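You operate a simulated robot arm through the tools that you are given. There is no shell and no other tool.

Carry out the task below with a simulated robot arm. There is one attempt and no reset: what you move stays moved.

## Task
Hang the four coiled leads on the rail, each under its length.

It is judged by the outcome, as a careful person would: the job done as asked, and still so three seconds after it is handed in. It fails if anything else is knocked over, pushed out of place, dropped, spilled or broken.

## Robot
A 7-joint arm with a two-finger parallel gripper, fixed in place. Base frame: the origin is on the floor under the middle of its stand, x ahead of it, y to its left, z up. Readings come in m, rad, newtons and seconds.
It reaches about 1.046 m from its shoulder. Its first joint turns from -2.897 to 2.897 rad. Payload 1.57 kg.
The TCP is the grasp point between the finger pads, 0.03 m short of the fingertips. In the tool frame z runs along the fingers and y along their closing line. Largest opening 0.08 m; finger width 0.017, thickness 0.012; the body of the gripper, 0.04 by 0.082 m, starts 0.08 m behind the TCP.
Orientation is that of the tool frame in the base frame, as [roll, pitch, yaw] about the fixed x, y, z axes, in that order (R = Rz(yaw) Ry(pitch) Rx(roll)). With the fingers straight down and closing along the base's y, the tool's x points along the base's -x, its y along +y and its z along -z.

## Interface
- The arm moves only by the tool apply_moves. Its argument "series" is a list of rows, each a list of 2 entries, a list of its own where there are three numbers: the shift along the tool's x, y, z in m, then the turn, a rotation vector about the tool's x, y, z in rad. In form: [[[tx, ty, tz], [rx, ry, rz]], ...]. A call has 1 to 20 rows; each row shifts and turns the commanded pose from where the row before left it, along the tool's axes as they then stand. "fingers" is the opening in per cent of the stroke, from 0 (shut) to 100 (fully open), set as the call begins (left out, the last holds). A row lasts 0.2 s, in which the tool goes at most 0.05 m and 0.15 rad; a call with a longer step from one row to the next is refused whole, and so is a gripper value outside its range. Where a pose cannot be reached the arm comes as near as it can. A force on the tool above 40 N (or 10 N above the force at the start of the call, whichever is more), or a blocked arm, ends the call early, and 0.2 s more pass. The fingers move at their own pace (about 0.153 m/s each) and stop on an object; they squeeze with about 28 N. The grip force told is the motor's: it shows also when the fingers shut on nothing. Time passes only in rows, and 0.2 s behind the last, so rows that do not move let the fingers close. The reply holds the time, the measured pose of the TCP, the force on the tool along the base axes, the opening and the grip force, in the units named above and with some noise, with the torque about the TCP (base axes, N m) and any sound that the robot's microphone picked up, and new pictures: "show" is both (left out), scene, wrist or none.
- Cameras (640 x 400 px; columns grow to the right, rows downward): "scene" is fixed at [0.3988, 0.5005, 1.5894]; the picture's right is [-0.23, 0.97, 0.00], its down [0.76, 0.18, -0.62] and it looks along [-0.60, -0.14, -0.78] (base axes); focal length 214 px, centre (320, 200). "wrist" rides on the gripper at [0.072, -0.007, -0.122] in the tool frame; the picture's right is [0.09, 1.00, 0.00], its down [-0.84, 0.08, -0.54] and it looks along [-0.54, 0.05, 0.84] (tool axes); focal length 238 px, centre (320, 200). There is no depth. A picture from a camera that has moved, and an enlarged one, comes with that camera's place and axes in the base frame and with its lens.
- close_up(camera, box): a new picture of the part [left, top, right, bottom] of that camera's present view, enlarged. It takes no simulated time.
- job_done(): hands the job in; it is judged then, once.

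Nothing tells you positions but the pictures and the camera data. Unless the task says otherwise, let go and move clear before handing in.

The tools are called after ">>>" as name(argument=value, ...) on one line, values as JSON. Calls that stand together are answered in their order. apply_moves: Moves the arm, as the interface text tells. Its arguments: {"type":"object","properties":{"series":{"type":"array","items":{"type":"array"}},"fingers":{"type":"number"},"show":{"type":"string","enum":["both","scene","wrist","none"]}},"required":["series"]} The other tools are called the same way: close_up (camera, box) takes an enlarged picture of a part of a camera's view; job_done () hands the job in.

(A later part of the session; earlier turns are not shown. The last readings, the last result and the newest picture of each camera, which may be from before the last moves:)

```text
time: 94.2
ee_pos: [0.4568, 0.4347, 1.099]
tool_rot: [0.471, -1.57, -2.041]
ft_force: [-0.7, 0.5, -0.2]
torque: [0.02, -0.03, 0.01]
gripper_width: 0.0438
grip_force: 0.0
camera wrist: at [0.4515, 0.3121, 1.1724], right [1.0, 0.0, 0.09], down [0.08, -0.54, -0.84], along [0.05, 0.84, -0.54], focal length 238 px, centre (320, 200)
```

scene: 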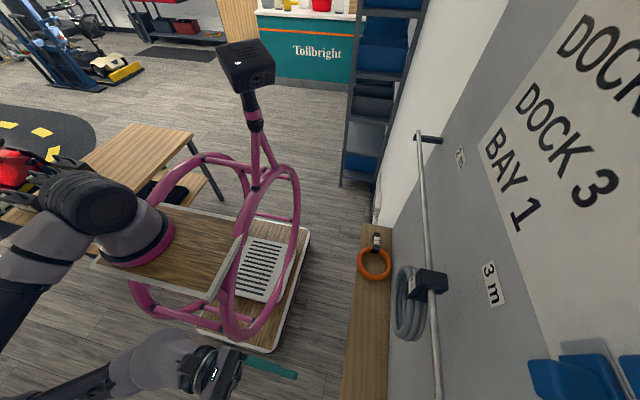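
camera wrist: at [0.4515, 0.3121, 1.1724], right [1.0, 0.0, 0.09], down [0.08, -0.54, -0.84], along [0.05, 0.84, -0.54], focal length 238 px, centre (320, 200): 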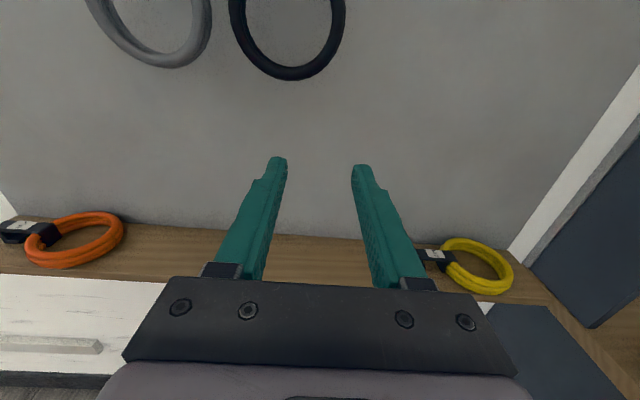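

Rotating to straight down again.

>>> apply_moves(series=[[[0, 0, 0], [0, -0.0982, 0]], [[0, 0, 0], [0, -0.0982, 0]], [[0, 0, 0], [0, -0.0982, 0]], [[0, 0, 0], [0, -0.0982, 0]], [[0, 0, 0], [0, -0.0982, 0]], [[0, 0, 0], [0, -0.0982, 0]], [[0, 0, 0], [0, -0.0982, 0]], [[0, 0, 0], [0, -0.0982, 0]], [[0, 0, 0], [0, -0.0982, 0]], [[0, 0, 0], [0, -0.0982, 0]], [[0, 0, 0], [0, -0.0982, 0]], [[0, 0, 0], [0, -0.0982, 0]], [[0, 0, 0], [0, -0.0982, 0]], [[0, 0, 0], [0, -0.0982, 0]], [[0, 0, 0], [0, -0.0982, 0]], [[0, 0, 0], [0, -0.0982, 0]], [[0, 0, 0], [0, 0, 0]]], show="none")

>>> apply_moves(series=[[[0, 0, 0], [0, 0, -0.1309]], [[0, 0, 0], [0, 0, -0.1309]], [[0, 0, 0], [0, 0, -0.1309]], [[0, 0, 0], [0, 0, -0.1309]], [[0, 0, 0], [0, 0, -0.1309]], [[0, 0, 0], [0, 0, -0.1309]], [[0, 0, 0], [0, 0, -0.1309]], [[0, 0, 0], [0, 0, -0.1309]], [[0, 0, 0], [0, 0, -0.1309]], [[0, 0, 0], [0, 0, -0.1309]], [[0, 0, 0], [0, 0, -0.1309]], [[0, 0, 0], [0, 0, -0.1309]], [[0, 0, 0], [0, 0, 0]]], show="none")

>>> apply_moves(series=[[[-0.03, 0, 0.015], [0, 0, 0]], [[-0.04, 0, 0.02], [0, 0, 0]], [[-0.04, 0, 0.02], [0, 0, 0]], [[-0.03, 0, 0.02], [0, 0, 0]], [[-0.02, 0.02, 0.01], [0, -0.1, 0]], [[0, 0.02, 0], [0, -0.1, 0]], [[0, 0.02, 0], [0, -0.1, 0]], [[0, 0.02, 0], [0, -0.1, 0]], [[0, 0, 0], [0, -0.1, 0]], [[0, 0, 0], [0, 0, 0]]], fingers=60, show="both")

```text
time: 97.8
ee_pos: [0.4545, 0.4347, 1.1024]
tool_rot: [-3.141, 0.003, 1.572]
ft_force: [0.2, 0.3, -0.5]
torque: [0.01, -0.03, 0.01]
gripper_width: 0.0439
grip_force: 0.0
```

```text
time: 100.6
ee_pos: [0.4536, 0.4346, 1.1022]
tool_rot: [-3.14, 0.001, 3.141]
ft_force: [-0.7, -0.1, -0.1]
torque: [-0.03, 0.03, -0.02]
gripper_width: 0.0441
grip_force: 0.2
```

```text
time: 102.8
ee_pos: [0.6139, 0.5149, 1.0161]
tool_rot: [-3.14, 0.502, -3.14]
ft_force: [-0.2, -0.1, -0.4]
torque: [0.01, -0.03, -0.01]
gripper_width: 0.0479
grip_force: 0.1
camera wrist: at [0.4938, 0.5081, 1.0896], right [-0.08, 1.0, -0.04], down [0.47, 0.08, 0.88], along [0.88, 0.05, -0.48], focal length 238 px, centre (320, 200)
```

scene: 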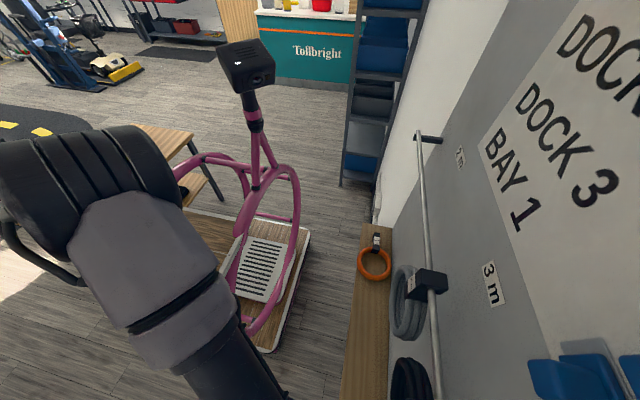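
wrist: 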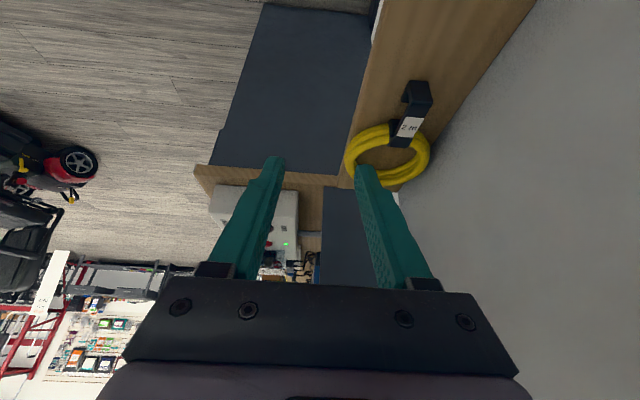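

The lean is set with the fingers still closing along y. Moving to the pre-grasp above yellow's strap.

>>> apply_moves(series=[[[0.0015, 0.025, 0.02], [0, 0, 0]], [[0.0015, 0.025, 0.02], [0, 0, 0]], [[0.0015, 0.025, 0.02], [0, 0, 0]], [[0.0017, 0.025, 0.021], [0, 0, 0]], [[0, 0, 0], [0, 0, 0]]], show="both")

>>> close_up(camera="wrist", box=[250, 60, 410, 260])

```text
time: 104.0
ee_pos: [0.6475, 0.6138, 0.9432]
tool_rot: [-3.141, 0.5, 3.141]
ft_force: [-0.3, -1.4, -0.1]
torque: [0.01, -0.01, 0.03]
gripper_width: 0.0482
grip_force: 0.1
camera wrist: at [0.5277, 0.6079, 1.0166], right [-0.08, 1.0, -0.04], down [0.47, 0.08, 0.88], along [0.88, 0.05, -0.48], focal length 238 px, centre (320, 200)
```

scene: 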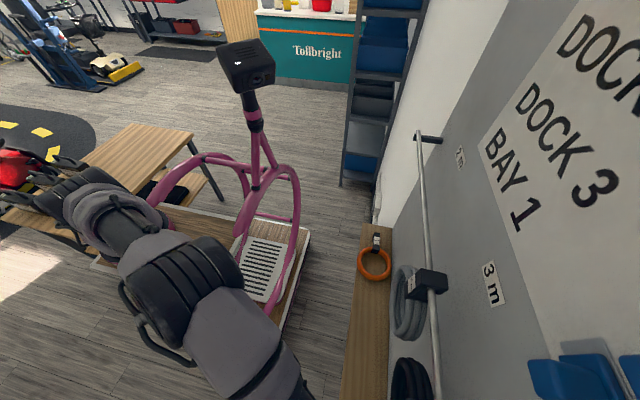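
wrist: 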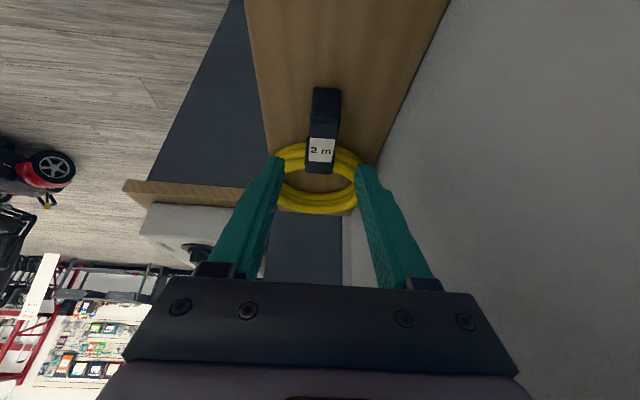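

```text
2.00 times, centred on (330, 160) of wrist
camera zoom: at [0.5277, 0.6079, 1.0166], right [-0.08, 1.0, -0.04], down [0.47, 0.08, 0.88], along [0.88, 0.05, -0.48], focal length 477 px, centre (300, 280)
```

zoom: 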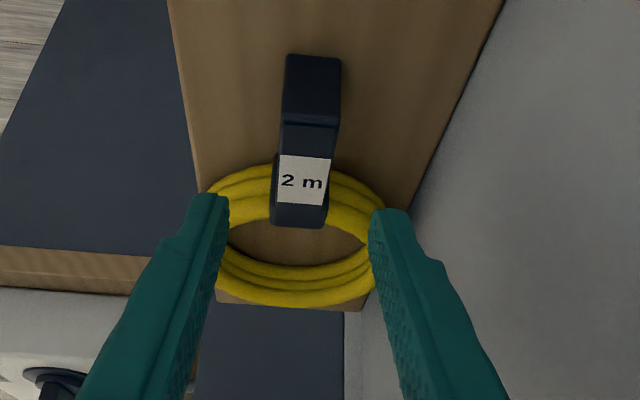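

This leaned pose is reachable and the strap is centred within 2 mm. Advancing 5.2 cm along the tool axis.

>>> apply_moves(series=[[[0, 0.002, 0.015], [0, 0, 0]], [[0, 0, 0.015], [0, 0, 0]], [[0, 0, 0.012], [0, 0, 0]], [[0, 0, 0.0104], [0, 0, 0]]], show="wrist")

>>> close_up(camera="wrist", box=[250, 60, 410, 260])

```text
time: 105.0
ee_pos: [0.6744, 0.6167, 0.8952]
tool_rot: [-3.142, 0.499, -3.14]
ft_force: [-0.3, 0.0, 0.2]
torque: [0.0, 0.04, 0.01]
gripper_width: 0.0481
grip_force: 0.0
camera wrist: at [0.5527, 0.6097, 0.9701], right [-0.08, 1.0, -0.04], down [0.47, 0.08, 0.88], along [0.88, 0.05, -0.48], focal length 238 px, centre (320, 200)
```

wrist: 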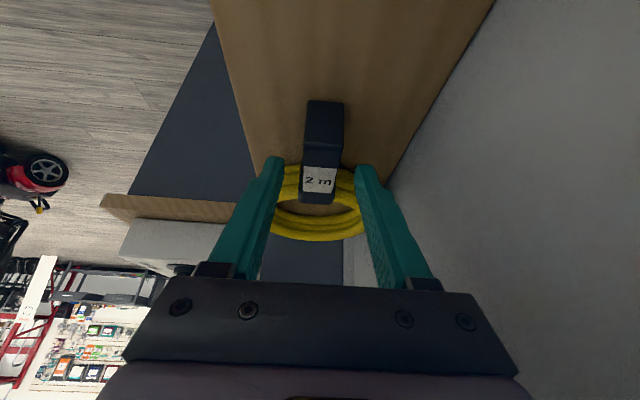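

```text
2.00 times, centred on (330, 160) of wrist
camera zoom: at [0.5527, 0.6097, 0.9701], right [-0.08, 1.0, -0.04], down [0.47, 0.08, 0.88], along [0.88, 0.05, -0.48], focal length 477 px, centre (300, 280)
```

zoom: 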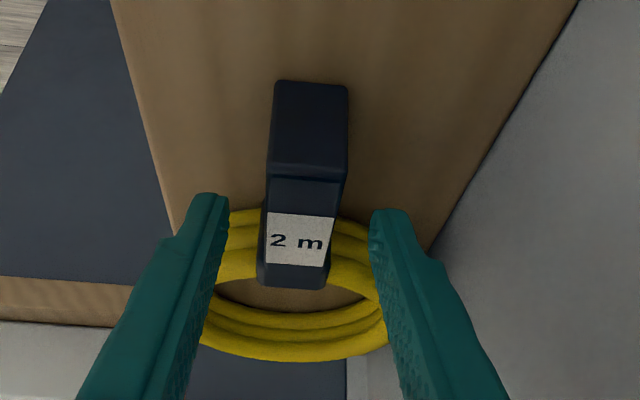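

Grip point coincides with the label centre. Closing and test-lifting.

>>> apply_moves(series=[[[0, 0, 0], [0, 0, 0]], [[0, 0, 0], [0, 0, 0]], [[0, 0, 0], [0, 0, 0]]], fingers=0, show="wrist")

>>> close_up(camera="wrist", box=[250, 60, 410, 260])

```text
time: 105.8
ee_pos: [0.6733, 0.617, 0.8974]
tool_rot: [3.142, 0.499, -3.141]
ft_force: [0.7, 0.1, 0.3]
torque: [-0.02, -0.04, -0.02]
gripper_width: 0.0218
grip_force: 27.6
camera wrist: at [0.5528, 0.6097, 0.9702], right [-0.08, 1.0, -0.04], down [0.47, 0.08, 0.88], along [0.88, 0.05, -0.48], focal length 238 px, centre (320, 200)
```

wrist: 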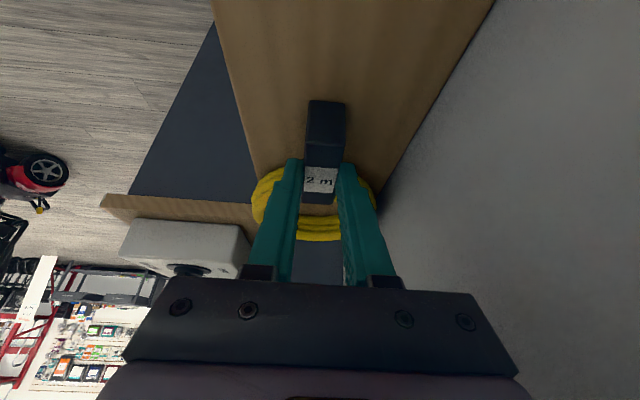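

```text
2.00 times, centred on (330, 160) of wrist
camera zoom: at [0.5528, 0.6097, 0.9702], right [-0.08, 1.0, -0.04], down [0.47, 0.08, 0.88], along [0.88, 0.05, -0.48], focal length 477 px, centre (300, 280)
```

zoom: 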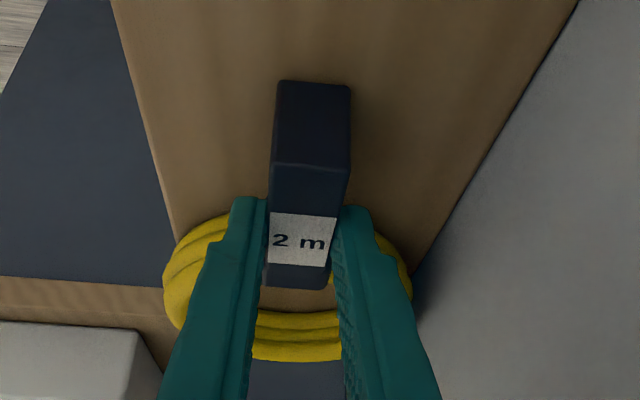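

>>> apply_moves(series=[[[-0.0048, 0, -0.0088], [0, 0, 0]], [[-0.0072, 0, -0.0131], [0, 0, 0]], [[-0.0072, -0.01, -0.0131], [0, 0, 0]], [[0, 0, 0], [0, 0, 0]]], show="both")

>>> close_up(camera="wrist", box=[250, 60, 410, 260])

```text
time: 106.8
ee_pos: [0.6727, 0.6056, 0.9373]
tool_rot: [3.141, 0.501, 3.141]
ft_force: [1.0, -0.2, -3.2]
torque: [-0.01, 0.23, -0.03]
gripper_width: 0.0218
grip_force: 28.0
camera wrist: at [0.5533, 0.6, 1.011], right [-0.08, 1.0, -0.04], down [0.47, 0.08, 0.88], along [0.88, 0.05, -0.48], focal length 238 px, centre (320, 200)
```

scene: 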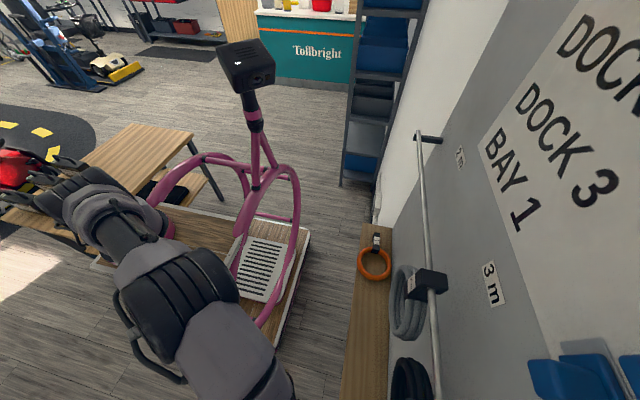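
wrist: 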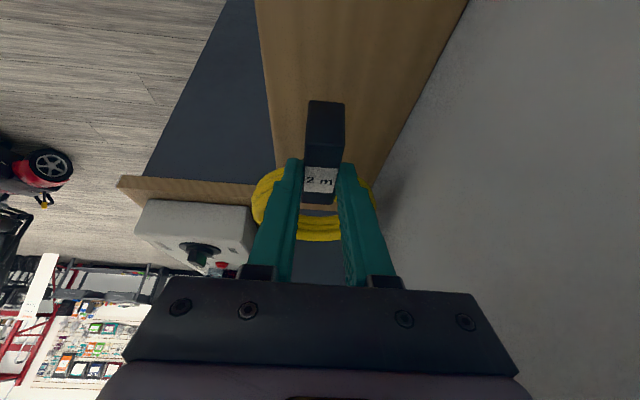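

```text
2.00 times, centred on (330, 160) of wrist
camera zoom: at [0.5533, 0.6, 1.011], right [-0.08, 1.0, -0.04], down [0.47, 0.08, 0.88], along [0.88, 0.05, -0.48], focal length 477 px, centre (300, 280)
```

zoom: 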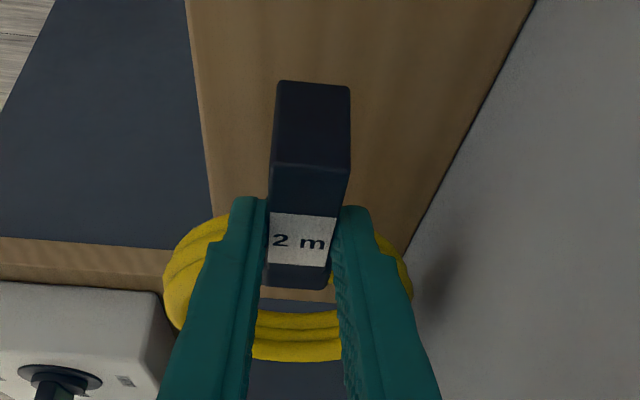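

Lifted cleanly. A leaned grip would make the fingertips foul the rail at hanging, so I'll set yellow down again about 11 cm closer (x ≈ 0.575), where I can regrip it straight down.

>>> apply_moves(series=[[[0.0315, 0.0035, -0.0173], [0, 0, 0]], [[0.0315, 0.0035, -0.0173], [0, 0, 0]], [[0.0316, 0.003, -0.0173], [0, 0, 0]], [[0, 0, 0], [0, 0, 0]]], show="wrist")

>>> apply_moves(series=[[[0.0072, 0, 0.0131], [0, 0, 0]], [[0.0072, 0, 0.0131], [0, 0, 0]], [[0.0024, 0, 0.0044], [0, 0, 0]]], show="both")

```text
time: 107.8
ee_pos: [0.5647, 0.6159, 0.9387]
tool_rot: [3.141, 0.499, -3.141]
ft_force: [0.3, 0.0, -2.2]
torque: [0.02, 0.26, 0.0]
gripper_width: 0.0218
grip_force: 27.9
camera wrist: at [0.444, 0.6093, 1.0113], right [-0.08, 1.0, -0.04], down [0.47, 0.08, 0.88], along [0.88, 0.05, -0.48], focal length 238 px, centre (320, 200)
```

wrist: 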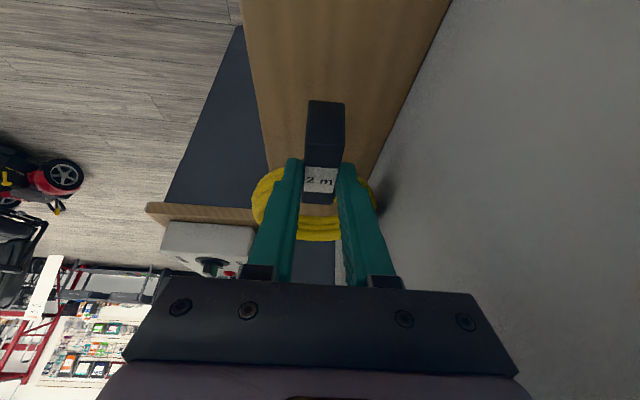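

```text
time: 108.6
ee_pos: [0.5637, 0.6164, 0.9022]
tool_rot: [-3.14, 0.5, 3.141]
ft_force: [-0.5, 0.2, -2.9]
torque: [-0.02, 0.26, 0.03]
gripper_width: 0.0219
grip_force: 28.4
camera wrist: at [0.4443, 0.6093, 0.9758], right [-0.08, 1.0, -0.04], down [0.47, 0.08, 0.88], along [0.88, 0.05, -0.48], focal length 238 px, centre (320, 200)
```

scene: 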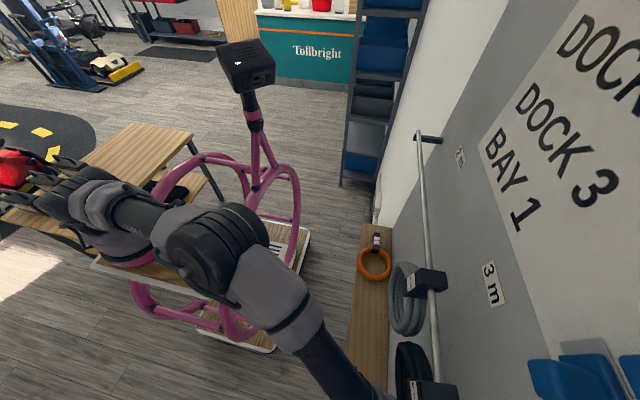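
wrist: 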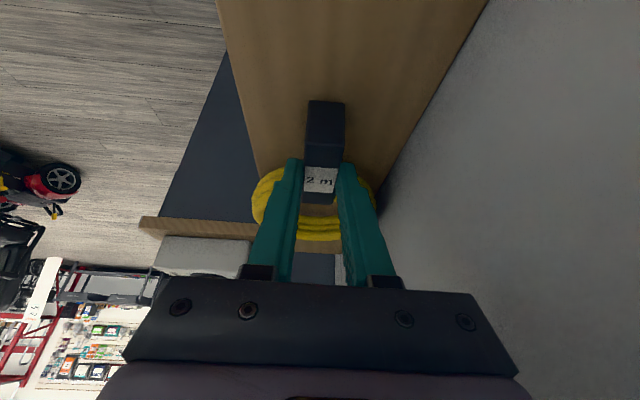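

>>> close_up(camera="scene", box=[300, 260, 480, 400])

```text
2.86 times, centred on (390, 330) of scene
camera zoom: at [0.3988, 0.5005, 1.5894], right [-0.23, 0.97, 0.0], down [0.76, 0.18, -0.62], along [-0.6, -0.14, -0.78], focal length 613 px, centre (120, -171)
```

zoom: 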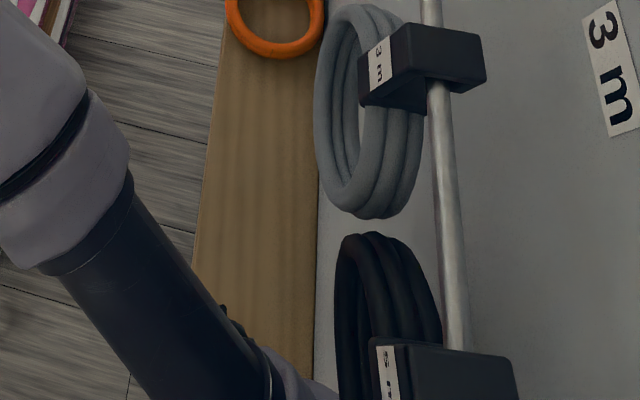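

No contact with black. I'll lower the last few millimetres, release, and then straighten the tool in place; that swings the wrist away from black while the fingers still straddle the strap.

>>> apply_moves(series=[[[0.001, 0, 0.0018], [0, 0, 0]], [[0.001, 0, 0.0018], [0, 0, 0]]], show="none")

```text
time: 109.2
ee_pos: [0.5645, 0.6172, 0.8979]
tool_rot: [-3.141, 0.499, -3.141]
ft_force: [0.2, 0.1, -2.5]
torque: [-0.01, 0.24, 0.03]
gripper_width: 0.0217
grip_force: 27.9
```

>>> apply_moves(series=[[[0.0007, 0, 0.0013], [0, 0, 0]]], show="none")

>>> apply_moves(series=[[[0.0007, 0, 0.0013], [0, 0, 0]]], show="wrist")

```text
time: 109.6
ee_pos: [0.566, 0.6162, 0.8972]
tool_rot: [3.14, 0.501, 3.141]
ft_force: [0.1, -0.2, -0.3]
torque: [-0.1, -0.08, -0.1]
gripper_width: 0.0217
grip_force: 27.9
```

```text
time: 110.0
ee_pos: [0.5651, 0.6166, 0.8962]
tool_rot: [3.139, 0.502, 3.141]
ft_force: [-0.4, 0.8, 5.2]
torque: [-0.09, -0.53, -0.06]
gripper_width: 0.0219
grip_force: 27.9
camera wrist: at [0.4448, 0.6096, 0.97], right [-0.08, 1.0, -0.04], down [0.47, 0.08, 0.88], along [0.88, 0.05, -0.48], focal length 238 px, centre (320, 200)
```

wrist: 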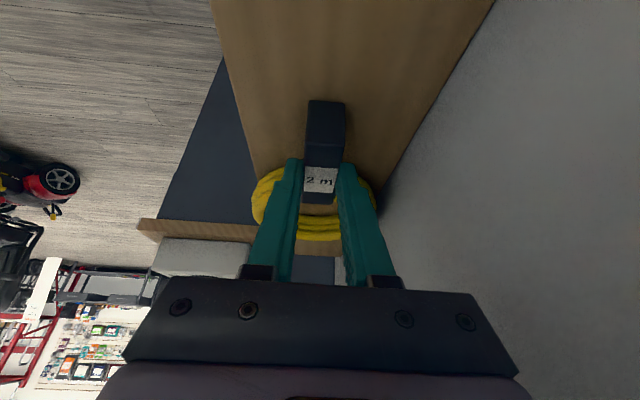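

Set down on the shelf. Releasing and straightening the tool in place.

>>> apply_moves(series=[[[0, 0, 0], [0, 0, 0]], [[0, 0, 0], [0, 0, 0]], [[0, 0, -0.002], [0, 0.1, 0]], [[0, 0, -0.002], [0, 0.1, 0]], [[0, 0, 0], [0, 0.1, 0]], [[0, 0, 0], [0, 0.1, 0]], [[0, 0, 0], [0, 0.1, 0]], [[0, 0, 0], [0, 0, 0]]], fingers=60, show="both")

>>> close_up(camera="wrist", box=[250, 60, 410, 260])

```text
time: 111.8
ee_pos: [0.5625, 0.617, 0.8987]
tool_rot: [-3.141, -0.002, 3.14]
ft_force: [1.3, 0.1, -0.2]
torque: [0.01, 0.0, 0.0]
gripper_width: 0.0477
grip_force: 0.0
camera wrist: at [0.4932, 0.6101, 1.0218], right [-0.09, 1.0, 0.0], down [0.84, 0.08, 0.54], along [0.54, 0.05, -0.84], focal length 238 px, centre (320, 200)
```

scene: 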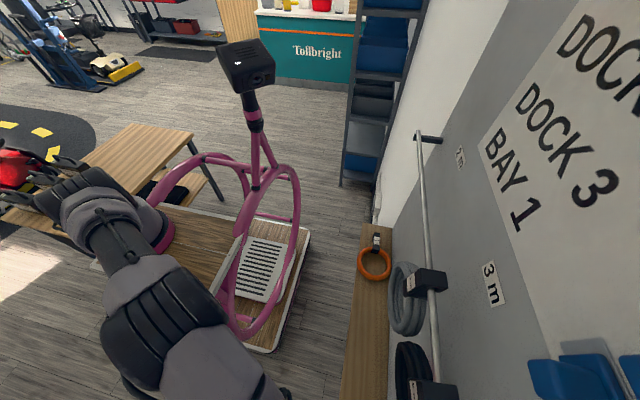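
wrist: 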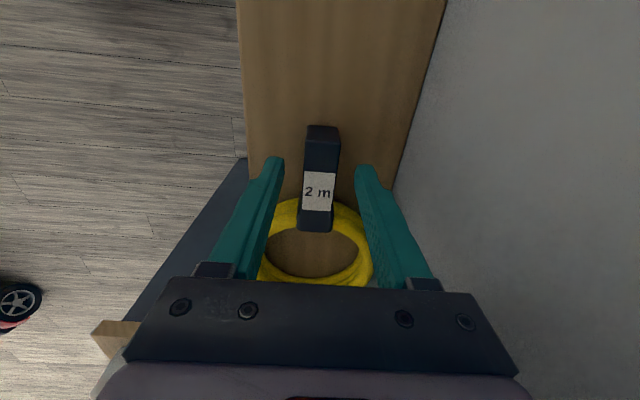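

```text
2.00 times, centred on (330, 160) of wrist
camera zoom: at [0.4932, 0.6101, 1.0218], right [-0.09, 1.0, 0.0], down [0.84, 0.08, 0.54], along [0.54, 0.05, -0.84], focal length 477 px, centre (300, 280)
```

zoom: 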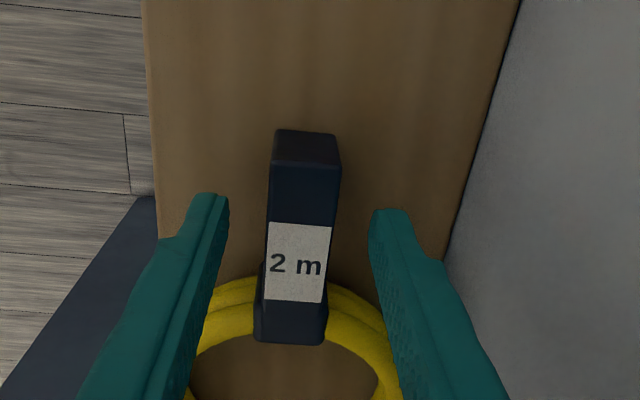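

The tool is vertical and yellow lies aligned at x ≈ 0.575. I'll shift 13.5 mm toward the label centre, correct y by −2 mm, then grip.

>>> apply_moves(series=[[[-0.007, -0.001, -0.001], [0, 0, 0]], [[-0.0065, -0.001, -0.001], [0, 0, 0]], [[0, 0, 0], [0, 0, 0]]], show="wrist")

>>> close_up(camera="wrist", box=[250, 60, 410, 260])

```text
time: 112.6
ee_pos: [0.5789, 0.6152, 0.8999]
tool_rot: [-3.141, 0.0, -3.141]
ft_force: [0.7, 0.2, 0.6]
torque: [0.01, 0.01, 0.0]
gripper_width: 0.0481
grip_force: 0.0
camera wrist: at [0.507, 0.6077, 1.0236], right [-0.09, 1.0, 0.0], down [0.84, 0.08, 0.54], along [0.54, 0.05, -0.84], focal length 238 px, centre (320, 200)
```

wrist: 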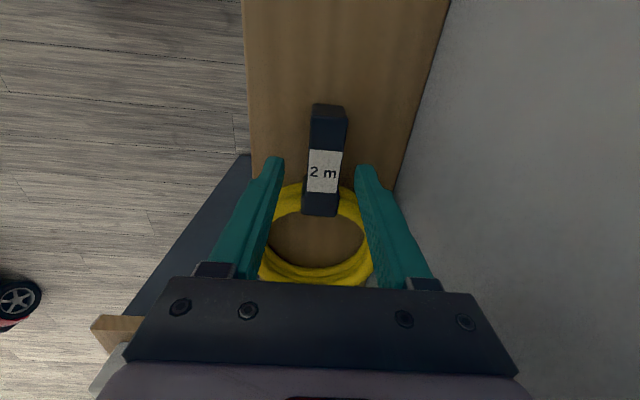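

```text
2.00 times, centred on (330, 160) of wrist
camera zoom: at [0.507, 0.6077, 1.0236], right [-0.09, 1.0, 0.0], down [0.84, 0.08, 0.54], along [0.54, 0.05, -0.84], focal length 477 px, centre (300, 280)
```

zoom: 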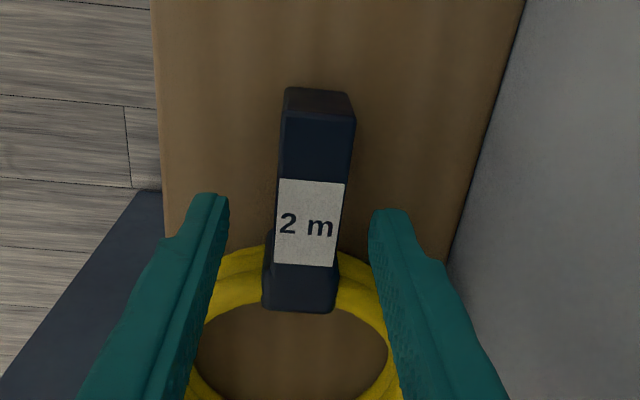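

>>> apply_moves(series=[[[0.0015, 0.001, -0.0005], [0, 0, 0]]], show="none")

>>> apply_moves(series=[[[0, 0, 0], [0, 0, 0]], [[0, 0, 0], [0, 0, 0]], [[0, 0, 0], [0, 0, 0]]], fingers=0, show="none")

>>> apply_moves(series=[[[0, 0, -0.01], [0, 0, 0]], [[0, 0, -0.015], [0, 0, 0]], [[0, -0.01, -0.015], [0, 0, 0]], [[0, 0, 0], [0, 0, 0]]], show="both")

>>> close_up(camera="wrist", box=[250, 60, 410, 260])

```text
time: 113.0
ee_pos: [0.5773, 0.6148, 0.9016]
tool_rot: [3.141, 0.0, -3.141]
ft_force: [-0.3, -0.2, -0.9]
torque: [-0.02, 0.03, 0.04]
gripper_width: 0.0479
grip_force: 0.0
```

```text
time: 113.8
ee_pos: [0.5769, 0.6169, 0.9021]
tool_rot: [-3.141, -0.001, 3.141]
ft_force: [-1.0, 1.4, 0.5]
torque: [0.03, -0.06, 0.16]
gripper_width: 0.0218
grip_force: 28.1
```

```text
time: 114.8
ee_pos: [0.5759, 0.6068, 0.9416]
tool_rot: [-3.141, 0.001, -3.141]
ft_force: [0.9, -0.3, -2.9]
torque: [0.0, 0.22, 0.01]
gripper_width: 0.0214
grip_force: 28.0
camera wrist: at [0.505, 0.5994, 1.0643], right [-0.09, 1.0, 0.0], down [0.84, 0.08, 0.54], along [0.54, 0.05, -0.84], focal length 238 px, centre (320, 200)
```

scene: 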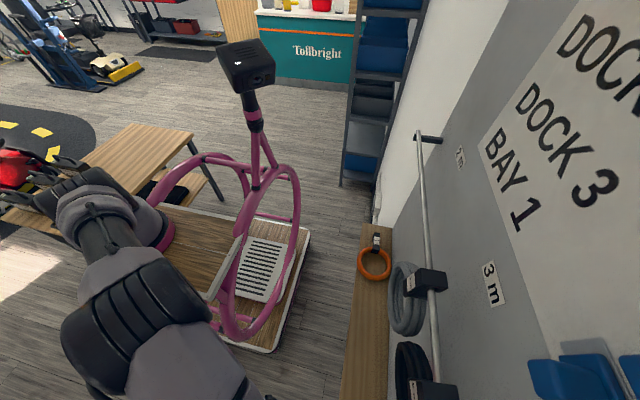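
wrist: 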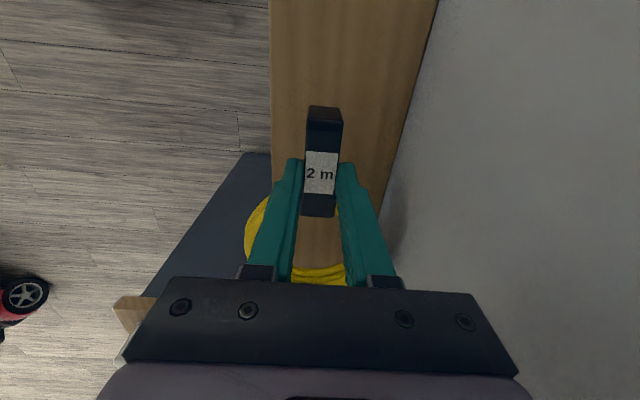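

```text
2.00 times, centred on (330, 160) of wrist
camera zoom: at [0.505, 0.5994, 1.0643], right [-0.09, 1.0, 0.0], down [0.84, 0.08, 0.54], along [0.54, 0.05, -0.84], focal length 477 px, centre (300, 280)
```

zoom: 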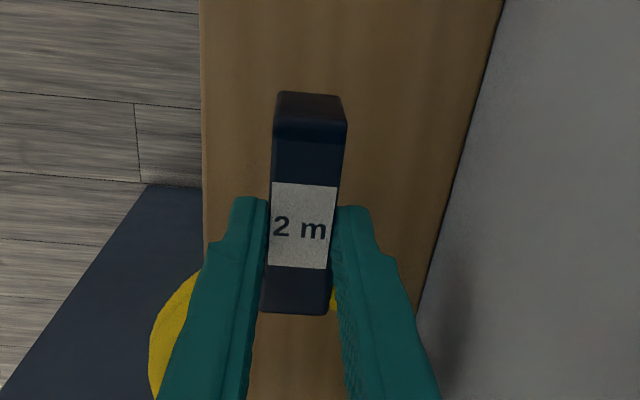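

The grip matches the earlier ones. Retreating to the rotation spot.

>>> apply_moves(series=[[[0, -0.04, -0.01], [0, 0, 0]], [[0, -0.04, -0.015], [0, 0, 0]], [[0, -0.04, -0.02], [0, 0, 0]], [[0.02, -0.03, -0.025], [0, 0, 0]], [[0.03, -0.02, -0.03], [0, 0, 0]], [[0.035, 0, -0.03], [0, 0, 0]], [[0.035, 0, -0.03], [0, 0, 0]], [[0, 0, 0], [0, 0, 0.1309]], [[0, 0, 0], [0, 0, 0.1309]], [[0, 0, 0], [0, 0, 0.1309]], [[0, 0, 0], [0, 0, 0.1309]], [[0, 0, 0], [0, 0, 0.1309]], [[0, 0, 0], [0, 0, 0.1309]], [[0, 0, 0], [0, 0, 0.1309]], [[0, 0, 0], [0, 0, 0.1309]], [[0, 0, 0], [0, 0, 0.1309]], [[0, 0, 0], [0, 0, 0.1309]], [[0, 0, 0], [0, 0, 0.1309]], [[0, 0, 0], [0, 0, 0.1309]]], show="both")

```text
time: 118.8
ee_pos: [0.4556, 0.4354, 1.102]
tool_rot: [-3.141, 0.0, 1.571]
ft_force: [-0.3, -1.3, -3.6]
torque: [0.2, 0.0, -0.01]
gripper_width: 0.0215
grip_force: 28.0
camera wrist: at [0.4499, 0.5073, 1.2244], right [1.0, 0.09, 0.0], down [0.08, -0.84, 0.54], along [0.05, -0.54, -0.84], focal length 238 px, centre (320, 200)
```

scene: 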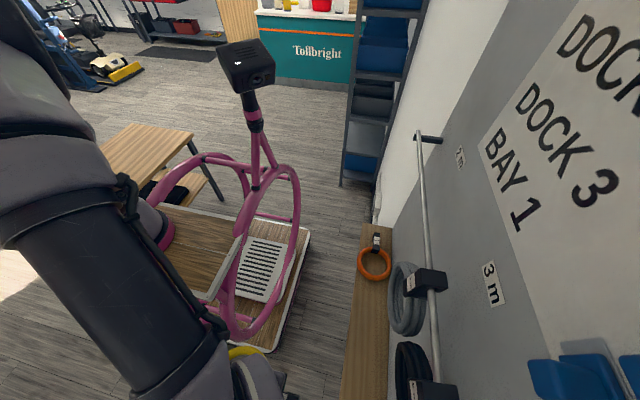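
wrist: 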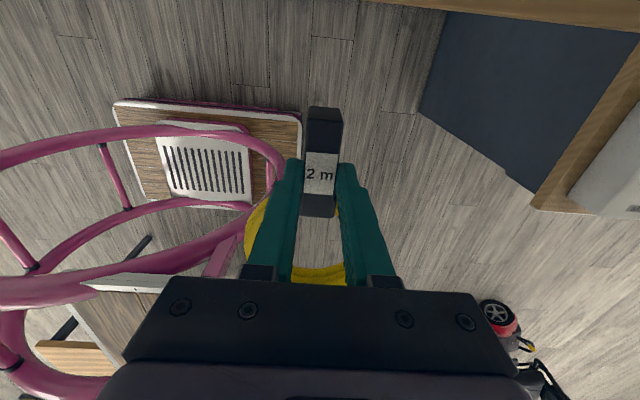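

Now the slow pitch to horizontal.

>>> apply_moves(series=[[[0, 0, 0], [0, 0.0982, 0]], [[0, 0, 0], [0, 0.0982, 0]], [[0, 0, 0], [0, 0.0982, 0]], [[0, 0, 0], [0, 0.0982, 0]], [[0, 0, 0], [0, 0.0982, 0]], [[0, 0, 0], [0, 0.0982, 0]], [[0, 0, 0], [0, 0.0982, 0]], [[0, 0, 0], [0, 0.0982, 0]], [[0, 0, 0], [0, 0.0982, 0]], [[0, 0, 0], [0, 0.0982, 0]], [[0, 0, 0], [0, 0.0982, 0]], [[0, 0, 0], [0, 0.0982, 0]], [[0, 0, 0], [0, 0.0982, 0]], [[0, 0, 0], [0, 0.0982, 0]], [[0, 0, 0], [0, 0.0982, 0]], [[0, 0, 0], [0, 0.0982, 0]], [[0, 0, 0], [0, 0, 0]]], show="both")

```text
time: 122.4
ee_pos: [0.4551, 0.4372, 1.1008]
tool_rot: [-0.021, -1.569, -1.551]
ft_force: [0.2, -1.0, -3.7]
torque: [-0.13, -0.01, 0.03]
gripper_width: 0.0217
grip_force: 27.8
out of reach, approached as far as the arm can: row 8
camera wrist: at [0.4497, 0.3139, 1.174], right [1.0, 0.0, 0.09], down [0.08, -0.54, -0.84], along [0.05, 0.84, -0.54], focal length 238 px, centre (320, 200)
```

scene: 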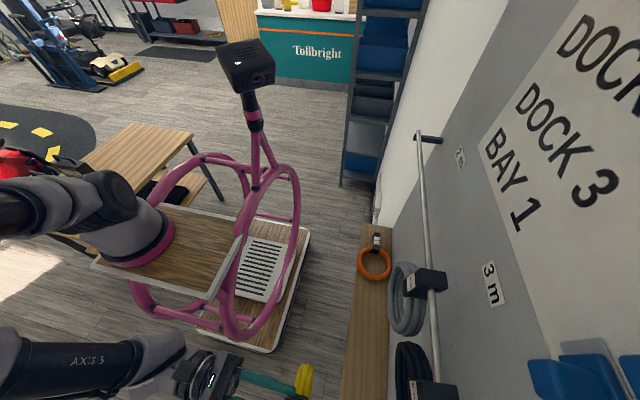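
wrist: 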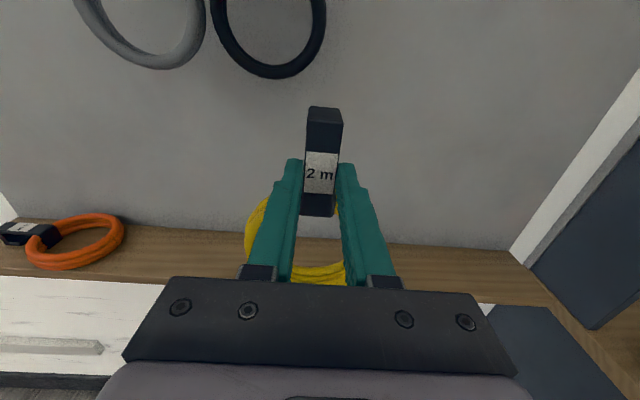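

Yellow is upright. I'll raise it and travel along −x, well in front of the hanging leads, to a temporary x ≈ 0.13.

>>> apply_moves(series=[[[0.025, -0.03, 0], [0, 0, 0]], [[0.025, -0.0325, 0], [0, 0, 0]], [[0.025, -0.0325, 0], [0, 0, 0]], [[0.025, -0.0325, 0], [0, 0, 0]], [[0.025, -0.0325, 0], [0, 0, 0]], [[0.025, -0.0325, 0], [0, 0, 0]], [[0.025, -0.0325, 0], [0, 0, 0]], [[0.0255, -0.0325, 0], [0, 0, 0]], [[0, -0.034, 0], [0, 0, 0]], [[0, -0.034, 0], [0, 0, 0]], [[0, 0, 0], [0, 0, 0]]], show="both")

```text
time: 124.8
ee_pos: [0.2019, 0.438, 1.291]
tool_rot: [2.864, -1.563, 1.849]
ft_force: [0.9, 0.1, -2.5]
torque: [-0.1, 0.0, 0.0]
gripper_width: 0.0216
grip_force: 28.4
out of reach, approached as far as the arm can: row 6, 8, 9, 10
camera wrist: at [0.1967, 0.3165, 1.3665], right [1.0, 0.0, 0.09], down [0.08, -0.55, -0.83], along [0.05, 0.84, -0.55], focal length 238 px, centre (320, 200)
```

scene: 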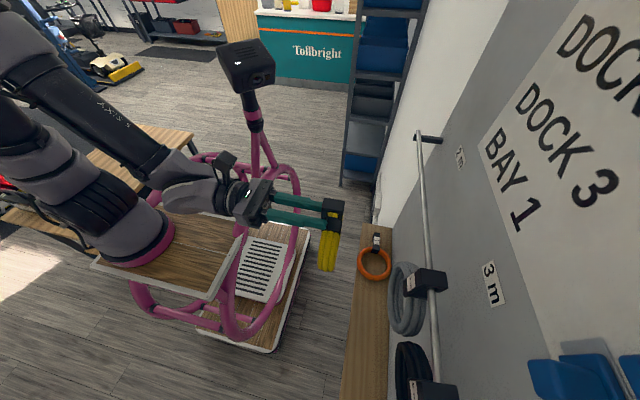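
wrist: 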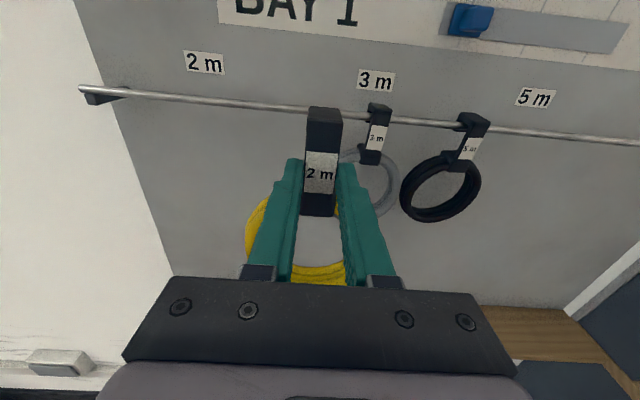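

The pose close to the base at y 0.44 is beyond the arm's range. Moving a bit farther out in y (still clear of the hanging leads) should free it.

>>> apply_moves(series=[[[0, 0, 0.025], [0, 0, 0]], [[0.002, -0.01, 0.025], [0, 0, 0]], [[0.002, -0.02, 0], [0, 0, 0]], [[0.002, -0.02, 0], [0, 0, 0]], [[0.002, -0.02, 0], [0, 0, 0]], [[0, 0, 0], [0, 0, 0]]], show="both")

```text
time: 126.2
ee_pos: [0.1408, 0.4923, 1.2975]
tool_rot: [-0.216, -1.569, -1.35]
ft_force: [0.8, 0.6, -2.9]
torque: [-0.1, 0.0, 0.0]
gripper_width: 0.0215
grip_force: 27.8
out of reach, approached as far as the arm can: row 5
camera wrist: at [0.1363, 0.3705, 1.3701], right [1.0, 0.0, 0.09], down [0.08, -0.54, -0.84], along [0.05, 0.84, -0.54], focal length 238 px, centre (320, 200)
```

scene: 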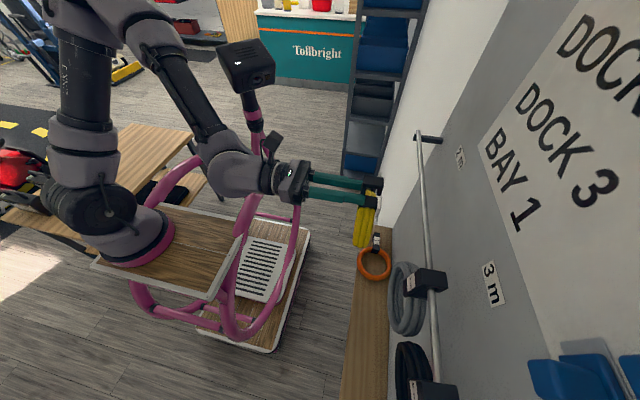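
wrist: 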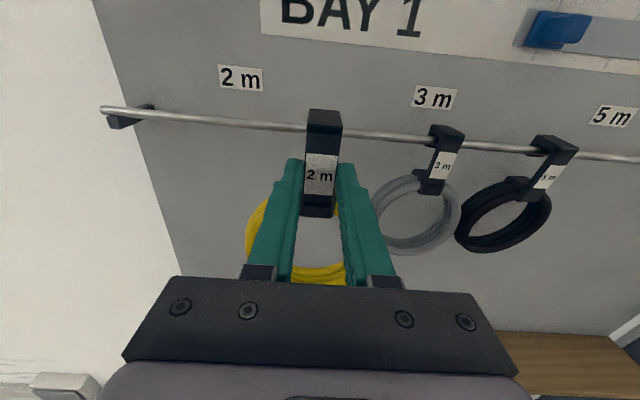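

Reachable again. Continuing to x ≈ 0.13, z 1.301, y 0.55.

>>> apply_moves(series=[[[0.0015, -0.005, 0.02], [0, 0, 0]], [[0.0015, -0.005, 0.02], [0, 0, 0]], [[0, 0, 0.018], [0, 0, 0]], [[0, 0, 0], [0, 0, 0]]], show="both")

>>> close_up(camera="wrist", box=[220, 60, 420, 240])

```text
time: 127.2
ee_pos: [0.1318, 0.5511, 1.2993]
tool_rot: [-0.019, -1.57, -1.55]
ft_force: [-0.7, 0.1, -2.7]
torque: [-0.1, 0.02, 0.02]
gripper_width: 0.0218
grip_force: 28.2
camera wrist: at [0.1268, 0.4304, 1.3722], right [1.0, 0.0, 0.09], down [0.08, -0.54, -0.84], along [0.05, 0.84, -0.54], focal length 238 px, centre (320, 200)
```

scene: 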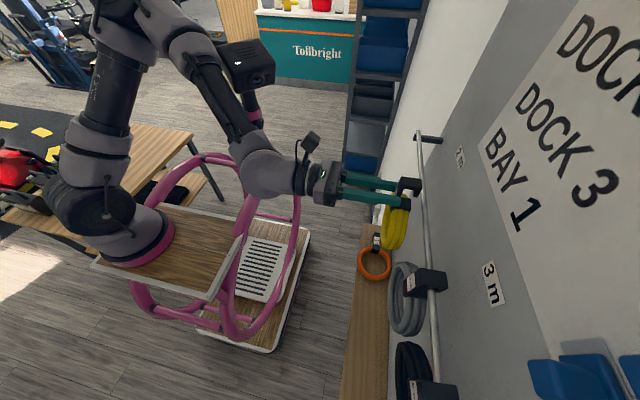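
wrist: 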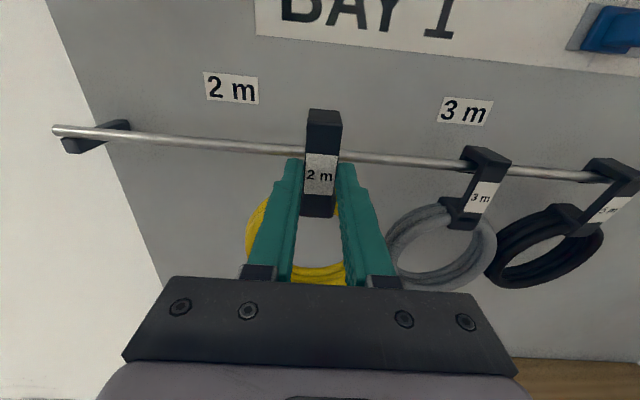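

```text
2.22 times, centred on (320, 150) of wrist
camera zoom: at [0.1268, 0.4304, 1.3722], right [1.0, 0.0, 0.09], down [0.08, -0.54, -0.84], along [0.05, 0.84, -0.54], focal length 530 px, centre (320, 311)
```

zoom: 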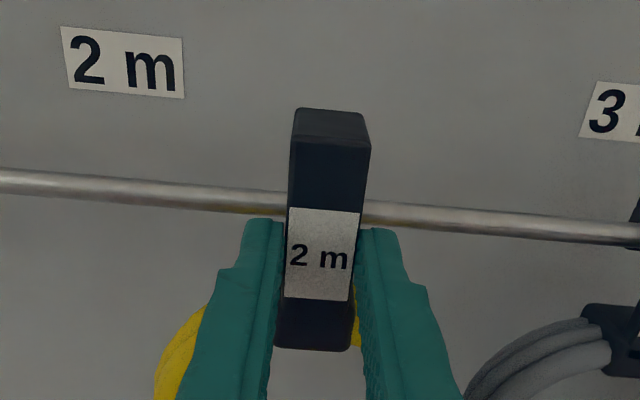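

Geometry matches the previous hangs. Advancing into the throat.

>>> apply_moves(series=[[[0.0015, 0, 0.008], [0, 0, 0]], [[0, 0, 0.008], [0, 0, 0]]], show="none")

>>> apply_moves(series=[[[0, 0, 0.006], [0, 0, 0]], [[0, 0, 0.006], [0, 0, 0]]], show="none")

>>> apply_moves(series=[[[0, 0, 0.0045], [0, 0, 0]], [[0, 0, 0], [0, 0, 0]]], show="wrist")

>>> close_up(camera="scene", box=[320, 140, 480, 280])

```text
time: 127.8
ee_pos: [0.1339, 0.5677, 1.3031]
tool_rot: [-0.881, -1.567, -0.692]
ft_force: [-0.9, 0.6, -3.4]
torque: [-0.09, 0.01, -0.02]
gripper_width: 0.0218
grip_force: 28.5
```

```text
time: 128.4
ee_pos: [0.1345, 0.5786, 1.3063]
tool_rot: [-0.861, -1.561, -0.713]
ft_force: [0.1, -0.5, -2.3]
torque: [-0.13, -0.04, -0.01]
gripper_width: 0.0215
grip_force: 27.8
```

```text
time: 129.0
ee_pos: [0.1346, 0.584, 1.3072]
tool_rot: [-0.878, -1.559, -0.697]
ft_force: [0.0, 0.2, -2.6]
torque: [-0.12, 0.0, 0.03]
gripper_width: 0.0216
grip_force: 27.7
camera wrist: at [0.1292, 0.4613, 1.3789], right [1.0, 0.0, 0.08], down [0.07, -0.54, -0.84], along [0.05, 0.84, -0.53], focal length 238 px, centre (320, 200)
```

wrist: 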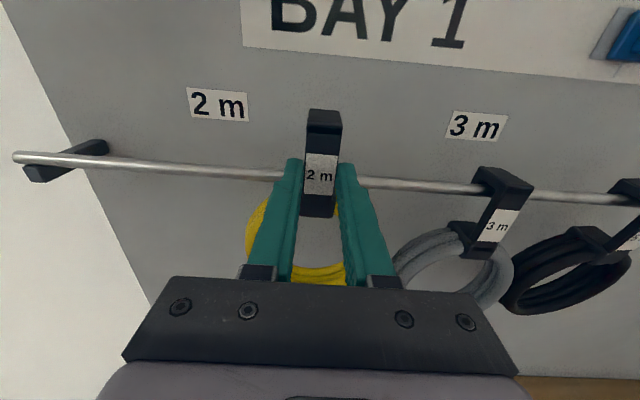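

```text
2.86 times, centred on (400, 210) of scene
camera zoom: at [0.3988, 0.5005, 1.5894], right [-0.23, 0.97, 0.0], down [0.76, 0.18, -0.62], along [-0.6, -0.14, -0.78], focal length 613 px, centre (91, 171)
```

zoom: 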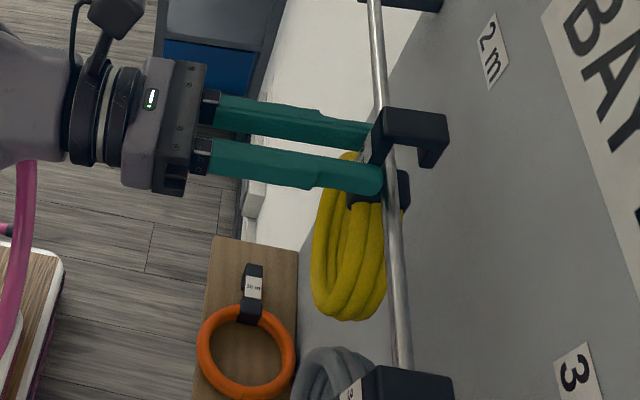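

The measured z is 6 mm above command with a slight tilt. I want to rule out the arm touching the console behind it, so I'm checking the scene.

>>> close_up(camera="scene", box=[40, 0, 340, 240])

```text
1.67 times, centred on (190, 120) of scene
camera zoom: at [0.3988, 0.5005, 1.5894], right [-0.23, 0.97, 0.0], down [0.76, 0.18, -0.62], along [-0.6, -0.14, -0.78], focal length 358 px, centre (537, 333)
```

zoom: 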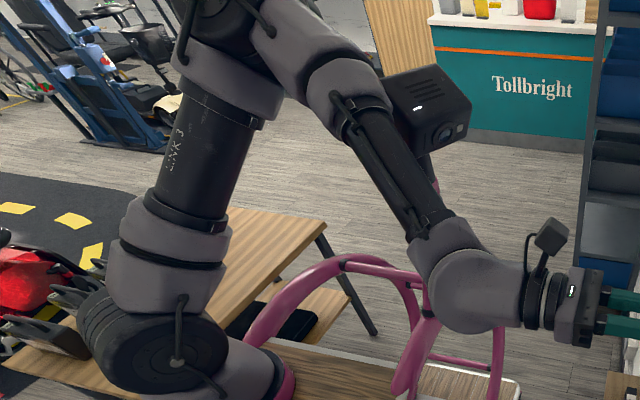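

The forearm passes close to the camera head on the stand's mast. I'll back off 3 cm in y and see whether the pose error disappears.

>>> apply_moves(series=[[[0, 0, -0.012], [0, 0, 0]], [[0, 0, -0.012], [0, 0, 0]], [[0, 0, -0.008], [0, 0, 0]], [[0, 0, 0], [0, 0, 0]]], show="scene")

>>> close_up(camera="scene", box=[140, 0, 340, 140])

```text
time: 130.0
ee_pos: [0.1305, 0.5537, 1.3006]
tool_rot: [-1.889, -1.57, 0.321]
ft_force: [-0.2, -0.6, -3.4]
torque: [-0.12, -0.02, -0.01]
gripper_width: 0.0215
grip_force: 27.8
```

scene: 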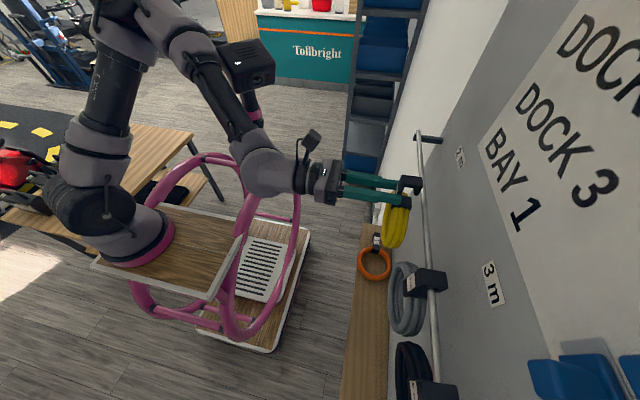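

```text
2.86 times, centred on (240, 70) of scene
camera zoom: at [0.3988, 0.5005, 1.5894], right [-0.23, 0.97, 0.0], down [0.76, 0.18, -0.62], along [-0.6, -0.14, -0.78], focal length 613 px, centre (549, 571)
```

zoom: 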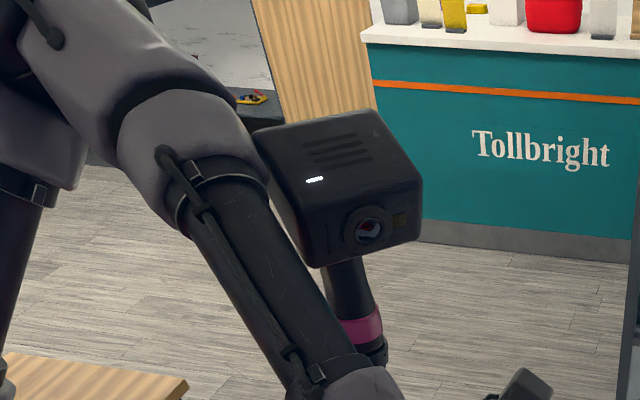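

The error vanishes at y 0.553, so the forearm is indeed brushing the mast's camera head in this elbow-back posture. I need the other elbow posture (elbow toward +x), as in the earlier hangs. I'll go back to the rotation spot and re-enter it.

>>> apply_moves(series=[[[0, 0.01, -0.03], [0, 0, 0]], [[0, 0.03, -0.02], [0, 0, 0]], [[0, 0.04, 0], [0, 0, 0]], [[0, 0.04, 0], [0, 0, 0]], [[0, 0.04, 0], [0, 0, 0]], [[0, 0.04, 0], [0, 0, 0]], [[0, 0.03, -0.02], [0, 0, 0]], [[-0.03, 0.03, 0], [0, 0, 0]], [[0, 0, 0], [0, 0, 0]]], show="both")

```text
time: 132.0
ee_pos: [0.3902, 0.4838, 1.2715]
tool_rot: [-0.078, -1.568, -1.492]
ft_force: [-0.3, 0.6, -2.7]
torque: [-0.11, 0.02, -0.02]
gripper_width: 0.0221
grip_force: 28.2
camera wrist: at [0.3853, 0.3614, 1.3441], right [1.0, 0.0, 0.09], down [0.08, -0.54, -0.84], along [0.05, 0.84, -0.54], focal length 238 px, centre (320, 200)
```

scene: 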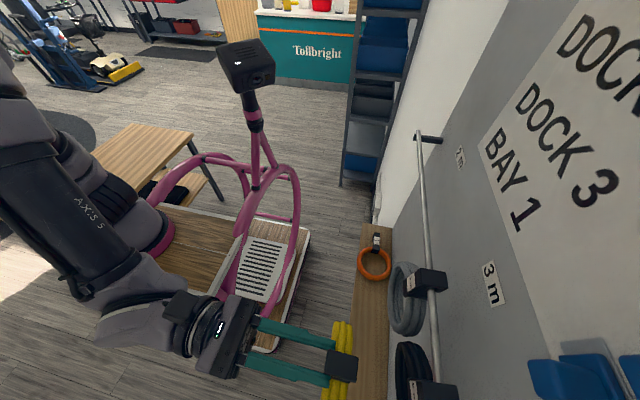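
wrist: 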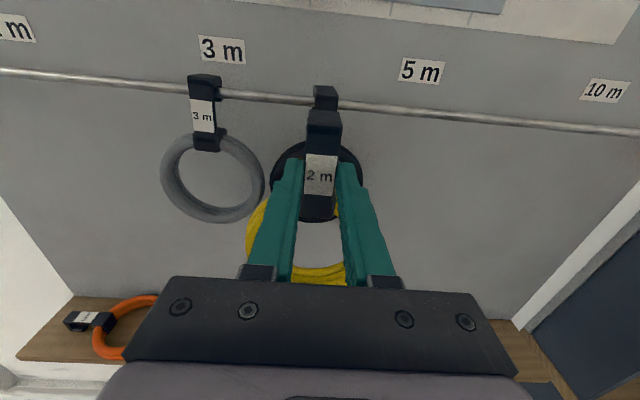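

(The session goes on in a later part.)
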